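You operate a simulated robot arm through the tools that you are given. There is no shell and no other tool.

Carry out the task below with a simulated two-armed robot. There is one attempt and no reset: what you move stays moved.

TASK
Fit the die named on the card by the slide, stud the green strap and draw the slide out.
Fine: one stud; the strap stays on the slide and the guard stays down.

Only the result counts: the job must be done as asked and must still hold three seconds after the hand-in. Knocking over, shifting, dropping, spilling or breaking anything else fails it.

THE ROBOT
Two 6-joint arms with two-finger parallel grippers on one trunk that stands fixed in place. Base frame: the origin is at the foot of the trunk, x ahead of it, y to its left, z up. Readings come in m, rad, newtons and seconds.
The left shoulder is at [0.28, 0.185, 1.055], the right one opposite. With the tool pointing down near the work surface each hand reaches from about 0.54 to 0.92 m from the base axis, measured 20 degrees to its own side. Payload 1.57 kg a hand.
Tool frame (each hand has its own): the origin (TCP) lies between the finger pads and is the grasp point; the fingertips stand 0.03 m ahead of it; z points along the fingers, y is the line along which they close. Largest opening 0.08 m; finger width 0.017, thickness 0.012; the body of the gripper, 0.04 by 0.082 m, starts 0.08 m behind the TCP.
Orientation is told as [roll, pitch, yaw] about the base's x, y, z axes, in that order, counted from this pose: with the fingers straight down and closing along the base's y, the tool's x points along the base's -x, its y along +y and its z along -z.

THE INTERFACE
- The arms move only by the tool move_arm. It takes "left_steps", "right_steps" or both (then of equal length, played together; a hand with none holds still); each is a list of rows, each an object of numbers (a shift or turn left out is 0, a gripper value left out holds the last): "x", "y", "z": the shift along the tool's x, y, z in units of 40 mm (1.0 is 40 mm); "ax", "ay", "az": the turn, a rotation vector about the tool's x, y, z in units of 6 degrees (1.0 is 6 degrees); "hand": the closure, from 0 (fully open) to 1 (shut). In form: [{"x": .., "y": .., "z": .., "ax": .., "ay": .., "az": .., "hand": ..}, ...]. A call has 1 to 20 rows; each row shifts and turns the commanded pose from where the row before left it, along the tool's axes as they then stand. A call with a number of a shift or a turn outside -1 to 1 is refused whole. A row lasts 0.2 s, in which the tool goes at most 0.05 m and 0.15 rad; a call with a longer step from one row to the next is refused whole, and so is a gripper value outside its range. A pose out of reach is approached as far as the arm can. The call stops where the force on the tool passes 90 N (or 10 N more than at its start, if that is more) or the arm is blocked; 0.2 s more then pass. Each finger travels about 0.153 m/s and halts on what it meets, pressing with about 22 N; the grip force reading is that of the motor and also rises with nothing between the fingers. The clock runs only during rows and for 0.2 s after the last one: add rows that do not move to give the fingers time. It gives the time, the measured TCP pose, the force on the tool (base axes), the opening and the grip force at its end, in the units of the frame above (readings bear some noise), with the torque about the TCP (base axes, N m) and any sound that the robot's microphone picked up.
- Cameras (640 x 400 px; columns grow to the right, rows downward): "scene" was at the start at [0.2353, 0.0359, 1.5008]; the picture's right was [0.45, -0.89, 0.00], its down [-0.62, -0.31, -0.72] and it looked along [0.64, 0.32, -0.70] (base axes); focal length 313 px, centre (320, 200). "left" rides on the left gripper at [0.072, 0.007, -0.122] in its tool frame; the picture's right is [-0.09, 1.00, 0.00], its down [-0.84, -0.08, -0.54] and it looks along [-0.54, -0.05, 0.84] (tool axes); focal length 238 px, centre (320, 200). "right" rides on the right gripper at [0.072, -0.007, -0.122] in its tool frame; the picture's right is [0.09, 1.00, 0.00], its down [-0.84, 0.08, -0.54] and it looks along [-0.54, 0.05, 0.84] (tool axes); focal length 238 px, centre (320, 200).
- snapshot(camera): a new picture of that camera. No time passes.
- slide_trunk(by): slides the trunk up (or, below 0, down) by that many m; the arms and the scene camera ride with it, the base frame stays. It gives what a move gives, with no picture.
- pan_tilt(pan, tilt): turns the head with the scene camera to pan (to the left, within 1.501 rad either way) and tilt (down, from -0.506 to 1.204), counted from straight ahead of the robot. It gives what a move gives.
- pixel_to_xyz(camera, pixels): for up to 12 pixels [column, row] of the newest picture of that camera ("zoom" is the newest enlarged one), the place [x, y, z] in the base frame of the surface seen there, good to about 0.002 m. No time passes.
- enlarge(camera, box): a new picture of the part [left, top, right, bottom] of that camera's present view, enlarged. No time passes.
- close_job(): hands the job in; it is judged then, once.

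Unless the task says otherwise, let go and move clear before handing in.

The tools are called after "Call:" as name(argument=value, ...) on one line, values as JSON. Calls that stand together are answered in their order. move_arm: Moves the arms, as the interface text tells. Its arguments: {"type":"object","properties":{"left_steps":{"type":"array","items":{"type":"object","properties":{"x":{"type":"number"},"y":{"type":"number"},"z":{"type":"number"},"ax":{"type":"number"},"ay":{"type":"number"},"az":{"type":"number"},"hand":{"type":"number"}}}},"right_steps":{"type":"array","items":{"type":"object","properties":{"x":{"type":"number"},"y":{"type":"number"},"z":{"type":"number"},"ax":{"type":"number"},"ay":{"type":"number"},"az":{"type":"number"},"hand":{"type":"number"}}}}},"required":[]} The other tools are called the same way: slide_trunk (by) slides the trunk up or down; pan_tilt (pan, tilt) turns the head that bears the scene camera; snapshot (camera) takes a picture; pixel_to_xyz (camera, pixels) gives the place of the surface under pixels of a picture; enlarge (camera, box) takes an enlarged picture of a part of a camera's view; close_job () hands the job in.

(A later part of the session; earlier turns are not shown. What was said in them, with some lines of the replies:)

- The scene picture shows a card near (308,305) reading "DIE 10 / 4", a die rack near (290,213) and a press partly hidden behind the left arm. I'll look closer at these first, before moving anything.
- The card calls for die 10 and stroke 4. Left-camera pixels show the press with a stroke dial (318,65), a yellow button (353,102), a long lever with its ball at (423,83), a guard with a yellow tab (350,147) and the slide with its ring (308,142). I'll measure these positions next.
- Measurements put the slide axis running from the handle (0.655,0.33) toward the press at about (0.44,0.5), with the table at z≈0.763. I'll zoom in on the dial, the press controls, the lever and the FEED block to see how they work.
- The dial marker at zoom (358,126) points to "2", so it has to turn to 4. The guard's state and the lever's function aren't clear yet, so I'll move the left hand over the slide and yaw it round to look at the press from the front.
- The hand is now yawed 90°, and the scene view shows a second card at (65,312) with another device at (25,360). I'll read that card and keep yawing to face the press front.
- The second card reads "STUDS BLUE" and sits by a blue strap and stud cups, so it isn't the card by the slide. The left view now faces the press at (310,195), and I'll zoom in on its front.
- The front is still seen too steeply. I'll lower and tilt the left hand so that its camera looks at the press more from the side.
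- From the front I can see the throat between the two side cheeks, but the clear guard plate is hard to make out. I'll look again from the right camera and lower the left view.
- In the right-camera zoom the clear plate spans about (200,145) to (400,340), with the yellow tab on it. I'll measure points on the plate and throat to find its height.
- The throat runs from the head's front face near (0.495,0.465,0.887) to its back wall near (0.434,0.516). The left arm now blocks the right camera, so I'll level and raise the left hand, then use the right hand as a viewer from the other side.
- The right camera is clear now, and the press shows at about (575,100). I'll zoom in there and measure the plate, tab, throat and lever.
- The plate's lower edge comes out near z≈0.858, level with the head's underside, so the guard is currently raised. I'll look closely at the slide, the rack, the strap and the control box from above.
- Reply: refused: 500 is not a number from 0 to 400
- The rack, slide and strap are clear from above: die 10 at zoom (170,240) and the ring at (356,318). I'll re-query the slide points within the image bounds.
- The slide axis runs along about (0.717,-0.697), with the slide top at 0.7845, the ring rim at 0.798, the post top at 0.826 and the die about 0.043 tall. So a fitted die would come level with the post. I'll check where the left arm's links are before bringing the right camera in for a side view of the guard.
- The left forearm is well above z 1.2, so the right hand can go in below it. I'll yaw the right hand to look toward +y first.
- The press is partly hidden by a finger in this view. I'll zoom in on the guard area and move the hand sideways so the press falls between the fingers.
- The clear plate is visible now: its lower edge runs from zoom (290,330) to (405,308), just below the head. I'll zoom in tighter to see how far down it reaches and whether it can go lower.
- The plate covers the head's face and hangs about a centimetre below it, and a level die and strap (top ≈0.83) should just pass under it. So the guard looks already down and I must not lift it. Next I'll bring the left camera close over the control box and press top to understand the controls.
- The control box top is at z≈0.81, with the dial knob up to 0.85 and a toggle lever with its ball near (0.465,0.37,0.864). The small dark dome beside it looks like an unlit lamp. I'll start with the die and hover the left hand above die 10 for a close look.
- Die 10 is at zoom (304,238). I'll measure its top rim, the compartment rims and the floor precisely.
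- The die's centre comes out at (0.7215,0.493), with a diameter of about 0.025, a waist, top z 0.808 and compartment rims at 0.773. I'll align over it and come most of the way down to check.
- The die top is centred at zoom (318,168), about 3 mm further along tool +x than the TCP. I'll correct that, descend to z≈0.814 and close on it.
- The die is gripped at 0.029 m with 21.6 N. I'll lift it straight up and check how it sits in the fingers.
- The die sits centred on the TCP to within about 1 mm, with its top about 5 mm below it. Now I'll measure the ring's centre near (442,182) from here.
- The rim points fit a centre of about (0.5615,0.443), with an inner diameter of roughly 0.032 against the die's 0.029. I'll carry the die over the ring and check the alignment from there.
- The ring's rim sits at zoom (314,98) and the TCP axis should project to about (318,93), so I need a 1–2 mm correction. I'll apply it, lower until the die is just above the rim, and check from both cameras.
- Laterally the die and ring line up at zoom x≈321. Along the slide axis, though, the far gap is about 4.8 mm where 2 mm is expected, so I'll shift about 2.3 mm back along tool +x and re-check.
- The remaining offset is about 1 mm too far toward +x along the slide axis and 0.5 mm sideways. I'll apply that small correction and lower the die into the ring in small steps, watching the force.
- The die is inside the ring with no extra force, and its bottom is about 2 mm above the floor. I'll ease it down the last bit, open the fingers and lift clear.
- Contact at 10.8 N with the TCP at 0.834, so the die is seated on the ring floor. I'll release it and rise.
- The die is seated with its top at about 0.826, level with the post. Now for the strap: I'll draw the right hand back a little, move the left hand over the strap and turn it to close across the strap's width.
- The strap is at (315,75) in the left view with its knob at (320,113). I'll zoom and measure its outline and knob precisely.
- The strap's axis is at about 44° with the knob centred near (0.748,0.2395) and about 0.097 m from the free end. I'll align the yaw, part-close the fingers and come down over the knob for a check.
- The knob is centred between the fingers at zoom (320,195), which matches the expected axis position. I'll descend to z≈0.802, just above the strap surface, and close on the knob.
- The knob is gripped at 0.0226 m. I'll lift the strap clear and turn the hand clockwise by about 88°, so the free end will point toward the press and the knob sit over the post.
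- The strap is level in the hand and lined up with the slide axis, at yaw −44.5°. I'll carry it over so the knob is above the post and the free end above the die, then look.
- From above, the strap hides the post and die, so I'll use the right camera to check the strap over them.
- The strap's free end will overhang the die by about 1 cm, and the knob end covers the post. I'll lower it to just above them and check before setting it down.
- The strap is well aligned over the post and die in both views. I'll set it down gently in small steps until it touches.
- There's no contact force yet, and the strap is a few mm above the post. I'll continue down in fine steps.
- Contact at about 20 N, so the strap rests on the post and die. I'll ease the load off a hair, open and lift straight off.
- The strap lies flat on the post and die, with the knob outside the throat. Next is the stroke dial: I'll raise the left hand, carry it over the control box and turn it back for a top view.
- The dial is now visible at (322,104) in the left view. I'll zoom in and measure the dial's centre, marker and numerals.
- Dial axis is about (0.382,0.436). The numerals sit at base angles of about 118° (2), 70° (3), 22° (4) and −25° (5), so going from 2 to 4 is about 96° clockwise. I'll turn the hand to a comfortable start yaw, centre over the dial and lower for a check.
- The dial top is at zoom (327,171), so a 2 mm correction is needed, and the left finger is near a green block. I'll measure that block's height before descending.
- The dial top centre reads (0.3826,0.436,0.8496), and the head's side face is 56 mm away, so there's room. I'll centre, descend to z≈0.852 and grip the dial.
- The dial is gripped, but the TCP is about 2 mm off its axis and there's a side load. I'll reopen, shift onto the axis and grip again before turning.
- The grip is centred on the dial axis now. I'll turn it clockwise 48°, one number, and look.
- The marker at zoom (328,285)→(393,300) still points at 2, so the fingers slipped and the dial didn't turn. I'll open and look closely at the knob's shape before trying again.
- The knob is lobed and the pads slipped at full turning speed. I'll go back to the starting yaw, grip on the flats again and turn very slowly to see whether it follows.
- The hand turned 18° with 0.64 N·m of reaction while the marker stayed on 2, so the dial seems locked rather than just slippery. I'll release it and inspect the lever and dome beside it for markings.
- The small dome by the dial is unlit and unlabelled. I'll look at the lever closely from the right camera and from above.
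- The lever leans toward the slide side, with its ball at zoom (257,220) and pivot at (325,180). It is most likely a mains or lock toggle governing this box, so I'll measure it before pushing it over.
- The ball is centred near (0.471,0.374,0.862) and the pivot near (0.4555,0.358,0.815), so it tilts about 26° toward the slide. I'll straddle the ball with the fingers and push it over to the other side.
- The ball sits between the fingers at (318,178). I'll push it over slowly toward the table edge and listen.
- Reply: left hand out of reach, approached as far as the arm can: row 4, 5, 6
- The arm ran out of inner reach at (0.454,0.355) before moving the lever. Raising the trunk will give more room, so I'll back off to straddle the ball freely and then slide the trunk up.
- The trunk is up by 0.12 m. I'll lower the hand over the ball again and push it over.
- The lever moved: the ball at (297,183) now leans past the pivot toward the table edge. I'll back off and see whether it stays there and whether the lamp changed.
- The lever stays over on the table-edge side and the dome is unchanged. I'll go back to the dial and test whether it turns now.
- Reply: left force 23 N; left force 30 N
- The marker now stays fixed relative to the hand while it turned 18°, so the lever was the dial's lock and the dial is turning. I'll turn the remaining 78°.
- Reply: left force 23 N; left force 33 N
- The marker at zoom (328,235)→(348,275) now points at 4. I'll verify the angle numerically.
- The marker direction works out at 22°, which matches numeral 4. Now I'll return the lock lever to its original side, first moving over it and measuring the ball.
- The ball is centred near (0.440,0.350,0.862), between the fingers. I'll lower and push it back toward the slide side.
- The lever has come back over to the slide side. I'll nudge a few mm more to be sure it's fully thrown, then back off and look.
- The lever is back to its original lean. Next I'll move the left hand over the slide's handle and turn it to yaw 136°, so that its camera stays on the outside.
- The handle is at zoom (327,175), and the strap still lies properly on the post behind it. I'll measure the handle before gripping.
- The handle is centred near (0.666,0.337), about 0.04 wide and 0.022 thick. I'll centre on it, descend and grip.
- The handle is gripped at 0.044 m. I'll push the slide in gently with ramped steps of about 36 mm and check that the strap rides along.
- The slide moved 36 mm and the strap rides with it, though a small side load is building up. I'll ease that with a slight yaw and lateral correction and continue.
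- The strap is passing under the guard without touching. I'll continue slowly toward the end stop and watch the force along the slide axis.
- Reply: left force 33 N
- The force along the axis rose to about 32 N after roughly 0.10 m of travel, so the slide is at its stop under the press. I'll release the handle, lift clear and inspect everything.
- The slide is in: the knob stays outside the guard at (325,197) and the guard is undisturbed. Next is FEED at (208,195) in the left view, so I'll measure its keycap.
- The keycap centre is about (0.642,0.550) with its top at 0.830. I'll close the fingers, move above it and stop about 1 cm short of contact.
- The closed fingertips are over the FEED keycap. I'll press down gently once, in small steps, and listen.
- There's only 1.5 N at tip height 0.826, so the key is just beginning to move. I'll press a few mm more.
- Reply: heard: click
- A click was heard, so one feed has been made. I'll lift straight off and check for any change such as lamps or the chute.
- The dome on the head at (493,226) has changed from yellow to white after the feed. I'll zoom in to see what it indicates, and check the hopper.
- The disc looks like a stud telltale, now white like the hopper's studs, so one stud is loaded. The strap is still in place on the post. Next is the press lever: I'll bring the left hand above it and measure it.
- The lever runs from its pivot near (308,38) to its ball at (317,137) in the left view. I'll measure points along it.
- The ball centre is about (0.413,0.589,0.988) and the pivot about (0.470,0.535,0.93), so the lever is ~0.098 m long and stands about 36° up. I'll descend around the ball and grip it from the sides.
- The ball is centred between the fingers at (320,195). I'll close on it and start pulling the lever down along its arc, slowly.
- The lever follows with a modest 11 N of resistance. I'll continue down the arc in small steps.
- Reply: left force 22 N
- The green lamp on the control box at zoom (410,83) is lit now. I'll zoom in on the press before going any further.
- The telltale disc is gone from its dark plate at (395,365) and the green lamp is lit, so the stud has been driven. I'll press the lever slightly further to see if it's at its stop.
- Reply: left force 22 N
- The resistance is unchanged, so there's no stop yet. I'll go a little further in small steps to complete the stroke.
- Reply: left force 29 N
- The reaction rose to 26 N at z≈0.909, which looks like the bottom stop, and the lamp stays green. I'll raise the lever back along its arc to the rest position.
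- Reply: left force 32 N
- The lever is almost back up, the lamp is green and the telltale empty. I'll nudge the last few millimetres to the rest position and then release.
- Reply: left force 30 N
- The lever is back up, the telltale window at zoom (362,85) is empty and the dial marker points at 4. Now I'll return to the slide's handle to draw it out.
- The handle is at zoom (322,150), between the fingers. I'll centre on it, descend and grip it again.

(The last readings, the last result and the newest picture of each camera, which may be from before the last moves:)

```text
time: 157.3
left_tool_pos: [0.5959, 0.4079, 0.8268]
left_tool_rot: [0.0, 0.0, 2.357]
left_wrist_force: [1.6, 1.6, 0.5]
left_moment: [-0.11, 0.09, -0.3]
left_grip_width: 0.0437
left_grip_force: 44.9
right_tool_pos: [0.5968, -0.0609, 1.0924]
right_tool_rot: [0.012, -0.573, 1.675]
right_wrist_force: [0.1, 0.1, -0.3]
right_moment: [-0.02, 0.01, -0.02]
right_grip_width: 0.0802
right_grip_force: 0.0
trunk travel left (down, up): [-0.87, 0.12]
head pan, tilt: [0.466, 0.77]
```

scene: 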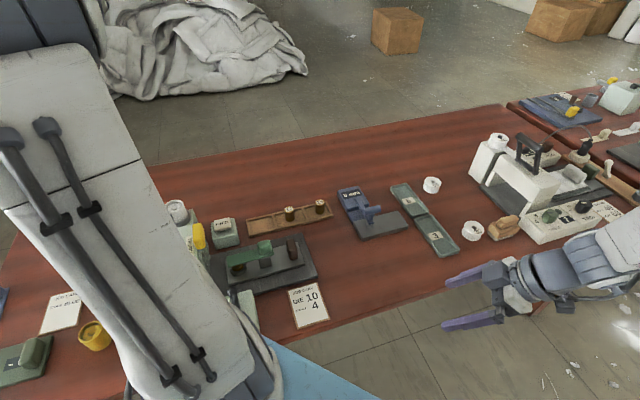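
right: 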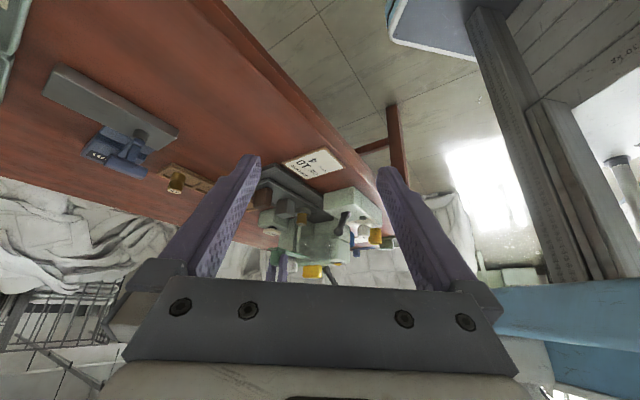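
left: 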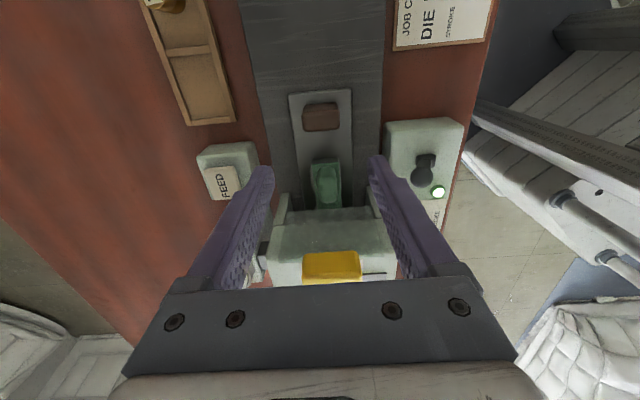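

The handle is gripped with little side load. I'll draw the slide out gently, starting with about 20 mm to check that the strap follows.

Call:
move_arm(left_steps=[{"x": 0.03}, {"x": 0.06}, {"x": 0.1}, {"x": 0.12}, {"x": 0.1}, {"x": 0.06}, {"x": 0.03}, {}])

Call:
enlarge(camera="right", box=[280, 150, 360, 230])

```text
time: 159.1
left_tool_pos: [0.6091, 0.3943, 0.8271]
left_tool_rot: [-0.001, 0.0, 2.358]
left_wrist_force: [0.8, 2.5, 9.7]
left_moment: [-0.14, 0.69, -0.46]
left_grip_width: 0.0438
left_grip_force: 45.3
right_tool_pos: [0.5975, -0.0611, 1.0909]
right_tool_rot: [0.012, -0.575, 1.675]
right_wrist_force: [0.4, -0.4, -0.3]
right_moment: [0.0, -0.02, 0.01]
right_grip_width: 0.08
right_grip_force: 0.1
trunk travel left (down, up): [-0.87, 0.12]
head pan, tilt: [0.466, 0.77]
```

```text
5.00 times, centred on (320, 190) of right
```

zoom: 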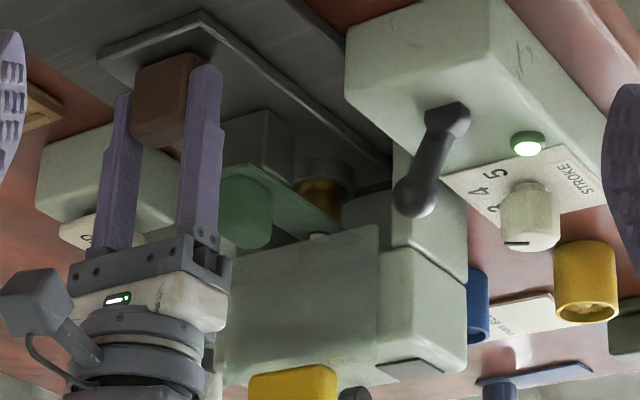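

A white stud is visible on the strap at (318,237), passing under the guard. I'll keep drawing the slide out gently.

Call:
move_arm(left_steps=[{"x": 0.04}, {"x": 0.08}, {"x": 0.1}, {"x": 0.1}, {"x": 0.1}, {"x": 0.08}, {"x": 0.04}, {}])

Call:
enlarge(camera="right", box=[280, 150, 360, 230])

```text
time: 160.9
left_tool_pos: [0.6257, 0.38, 0.8262]
left_tool_rot: [-0.001, 0.0, 2.359]
left_wrist_force: [1.7, 4.3, 24.8]
left_moment: [-0.48, 0.85, -0.24]
left_grip_width: 0.0437
left_grip_force: 45.5
right_tool_pos: [0.597, -0.0615, 1.0924]
right_tool_rot: [0.009, -0.574, 1.676]
right_wrist_force: [0.3, -0.6, 0.6]
right_moment: [0.0, -0.02, 0.02]
right_grip_width: 0.0801
right_grip_force: 0.1
trunk travel left (down, up): [-0.87, 0.12]
head pan, tilt: [0.466, 0.77]
```

```text
5.00 times, centred on (320, 190) of right
```

zoom: 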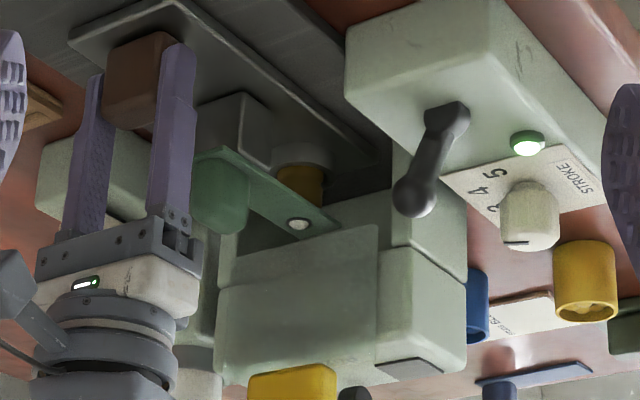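

The stud is clearly seated on the strap at (298,224). I'll ease the slight vertical load and continue drawing it out.

Call:
move_arm(left_steps=[{"z": -0.03}, {"x": 0.05}, {"x": 0.1}, {"x": 0.12}, {"x": 0.14}, {"x": 0.14}, {"x": 0.12}, {"x": 0.08}, {"x": 0.04}, {}])

Call:
enlarge(camera="right", box=[270, 140, 360, 230])

```text
time: 163.1
left_tool_pos: [0.6468, 0.3576, 0.8272]
left_tool_rot: [0.0, 0.0, 2.359]
left_wrist_force: [3.0, 6.6, -22.7]
left_moment: [0.46, -0.59, -0.09]
left_grip_width: 0.0439
left_grip_force: 45.5
right_tool_pos: [0.5985, -0.0616, 1.0921]
right_tool_rot: [0.013, -0.574, 1.674]
right_wrist_force: [0.3, -0.5, -1.1]
right_moment: [-0.03, 0.04, 0.01]
right_grip_width: 0.0801
right_grip_force: 0.1
trunk travel left (down, up): [-0.87, 0.12]
head pan, tilt: [0.466, 0.77]
```

```text
4.44 times, centred on (315, 185) of right
```

zoom: 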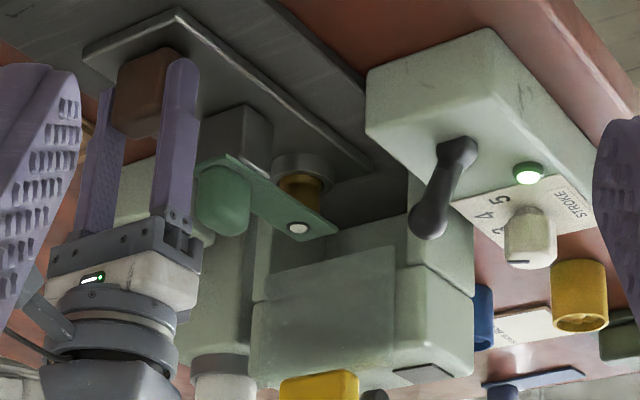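

Call:
move_arm(left_steps=[{"x": 0.05, "z": 0.015}, {"x": 0.1}, {"x": 0.13}, {"x": 0.13}, {"x": 0.1}, {"x": 0.08}, {"x": 0.05}, {"x": 0.03}, {}])

```text
time: 165.1
left_tool_pos: [0.6657, 0.3387, 0.828]
left_tool_rot: [0.004, 0.0, 2.359]
left_wrist_force: [-2.0, -0.3, -10.7]
left_moment: [-0.16, -1.17, -0.26]
left_grip_width: 0.0435
left_grip_force: 45.2
right_tool_pos: [0.5965, -0.0619, 1.0906]
right_tool_rot: [0.011, -0.575, 1.675]
right_wrist_force: [-0.5, 0.0, -0.4]
right_moment: [0.0, -0.01, 0.03]
right_grip_width: 0.0802
right_grip_force: 0.1
trunk travel left (down, up): [-0.87, 0.12]
head pan, tilt: [0.466, 0.77]
```

The slide is back at its original outer position. I'll try a couple of millimetres more to make sure it's fully out against its stop.

Call:
move_arm(left_steps=[{"x": 0.04}, {"x": 0.03}, {}])

```text
time: 165.9
left_tool_pos: [0.6662, 0.3375, 0.8273]
left_tool_rot: [0.002, -0.001, 2.36]
left_wrist_force: [-15.5, 24.0, -2.7]
left_moment: [1.32, 0.22, -0.34]
left_grip_width: 0.0439
left_grip_force: 45.5
right_tool_pos: [0.5976, -0.0606, 1.0926]
right_tool_rot: [0.013, -0.575, 1.676]
right_wrist_force: [0.5, 0.6, 0.1]
right_moment: [-0.03, 0.03, 0.02]
right_grip_width: 0.0799
right_grip_force: 0.0
trunk travel left (down, up): [-0.87, 0.12]
head pan, tilt: [0.466, 0.77]
```

A 28 N reaction along the axis shows it's at the outer stop. I'll release the handle, lift clear and inspect the result.

Call:
move_arm(left_steps=[{"x": -0.02}, {"hand": 0.6}, {"hand": 0.2}, {"hand": 0.2}, {"z": -0.5}, {"z": -0.9}, {"z": -0.9}, {"z": -0.9}, {}])

Call:
snapshot(camera="left")

Call:
enlarge(camera="left", box=[250, 100, 400, 250])

Call:
enlarge(camera="right", box=[270, 140, 390, 260])

```text
time: 167.9
left_tool_pos: [0.6699, 0.3359, 0.9538]
left_tool_rot: [0.001, 0.0, 2.358]
left_wrist_force: [-0.1, -0.5, -0.5]
left_moment: [0.01, -0.01, -0.01]
left_grip_width: 0.0641
left_grip_force: 0.0
right_tool_pos: [0.5972, -0.0617, 1.092]
right_tool_rot: [0.011, -0.572, 1.675]
right_wrist_force: [0.0, 0.4, 0.1]
right_moment: [0.0, -0.01, 0.04]
right_grip_width: 0.0802
right_grip_force: 0.0
trunk travel left (down, up): [-0.87, 0.12]
head pan, tilt: [0.466, 0.77]
```

```text
taken
```

left: 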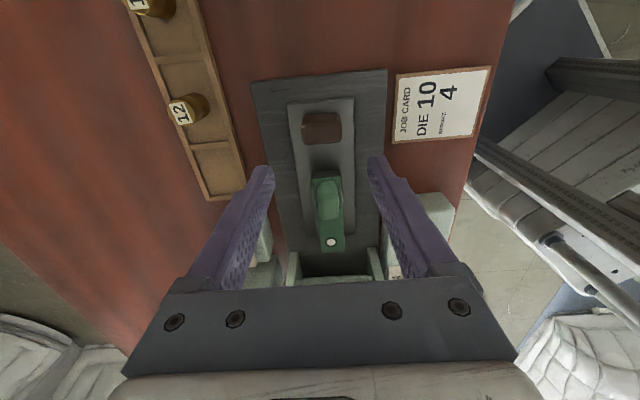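

```text
2.67 times, centred on (325, 175) of left
```

zoom: 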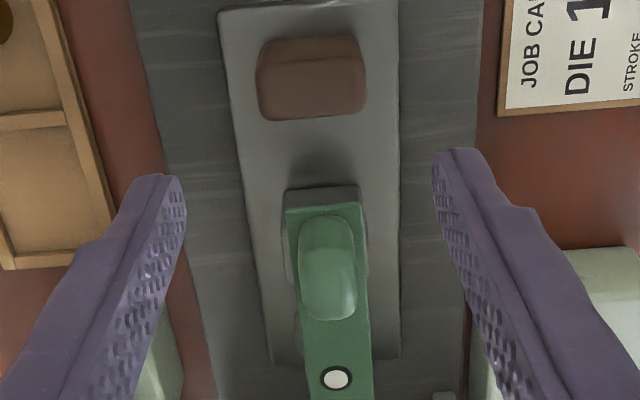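

```text
3.33 times, centred on (330, 200) of right
```

zoom: 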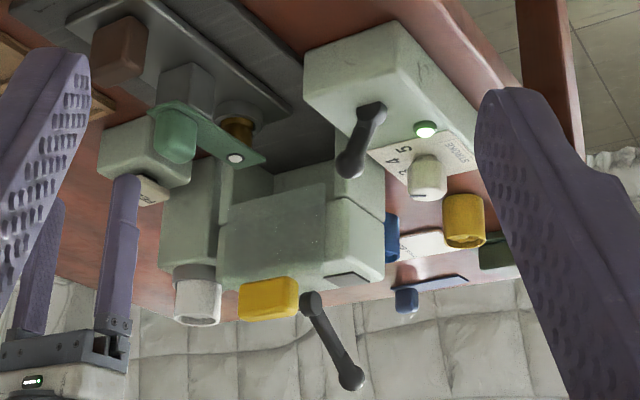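

The strap carries a single white stud at zoom (337,378) and lies on the slide over the post and die. The guard, lever and lamp look right. I'll raise the left hand well clear and take a final look before handing in.

Call:
move_arm(left_steps=[{"z": -0.9}, {"z": -0.9}, {"z": -0.9}, {"z": -0.9}, {"x": 0.6, "z": -0.3}, {"x": 0.6}, {}, {}])

Call:
snapshot(camera="scene")

Call:
enlarge(camera="left", box=[240, 80, 420, 250])

Call:
enlarge(camera="right", box=[290, 170, 350, 240])

```text
time: 169.7
left_tool_pos: [0.7029, 0.3027, 1.11]
left_tool_rot: [0.0, 0.001, 2.357]
left_wrist_force: [-0.3, 0.3, 0.2]
left_moment: [0.0, 0.0, 0.01]
left_grip_width: 0.0643
left_grip_force: 0.0
right_tool_pos: [0.5977, -0.0622, 1.0933]
right_tool_rot: [0.012, -0.573, 1.675]
right_wrist_force: [-0.3, -0.3, 0.2]
right_moment: [-0.04, -0.03, -0.01]
right_grip_width: 0.0804
right_grip_force: 0.1
trunk travel left (down, up): [-0.87, 0.12]
head pan, tilt: [0.466, 0.77]
```

```text
taken
```

scene: 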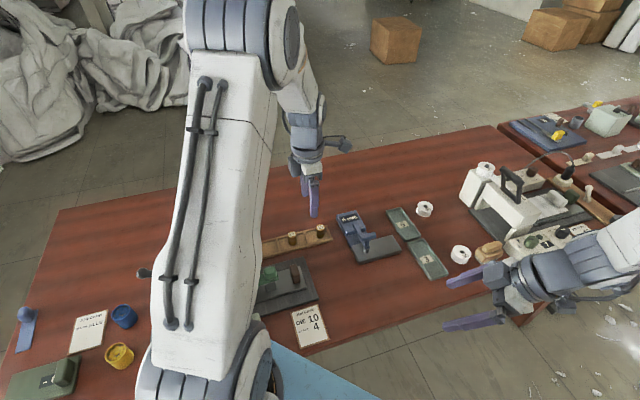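

```text
2.35 times, centred on (330, 165) of left
```

zoom: 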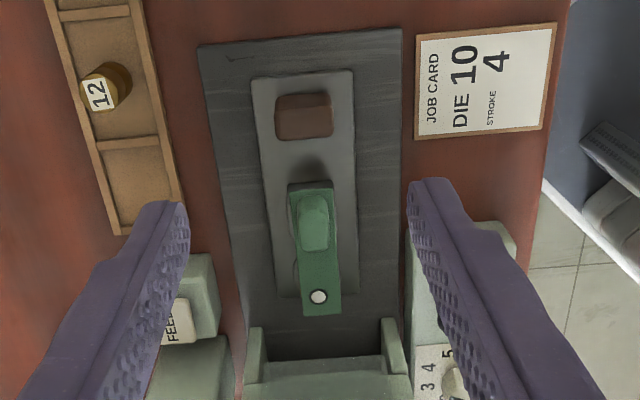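

```text
5.71 times, centred on (320, 205) of right
```

zoom: 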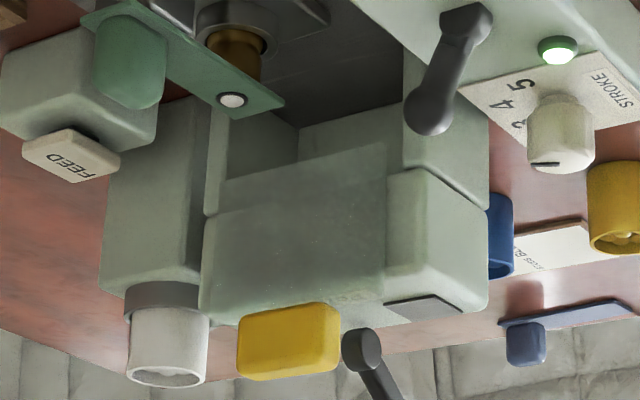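

The final views show one white stud on the green strap, which lies on the drawn-out slide with die 10 fitted. The dial is at 4, the lamp is green, the guard is where it was, and both hands are clear. I'm handing the job in.

Call:
close_job()

```text
The job is handed in.
```

The job is done and handed in: die 10 is in the slide's ring, and the green strap carries one white stud. The slide is drawn out to its outer stop with the strap still lying on it.

- **Dial:** The card by the slide also called for stroke 4, and the dial was at 2. It was locked, so I moved the lever beside it to free it, set it to 4 and put the lever back.
- **Feed and stroke:** I pressed FEED once and heard one click. I then pulled the press lever down to its stop and returned it to its rest position. The green lamp on the control box came on during the stroke and stayed on.
- **Guard:** I never touched it. It looked already down at the start, just clear of the strap, and was in the same place at the end.
- **Stud colour:** The disc on the press head was yellow before I pressed FEED and turned white after it. I took it to show the stud that was loaded. The second card, by the blue strap, says "STUDS BLUE"; I treated it as a different job and used the white studs in the hopper.

The other dies, cards, cups and straps looked undisturbed in the last pictures, and both hands were clear before I handed in.
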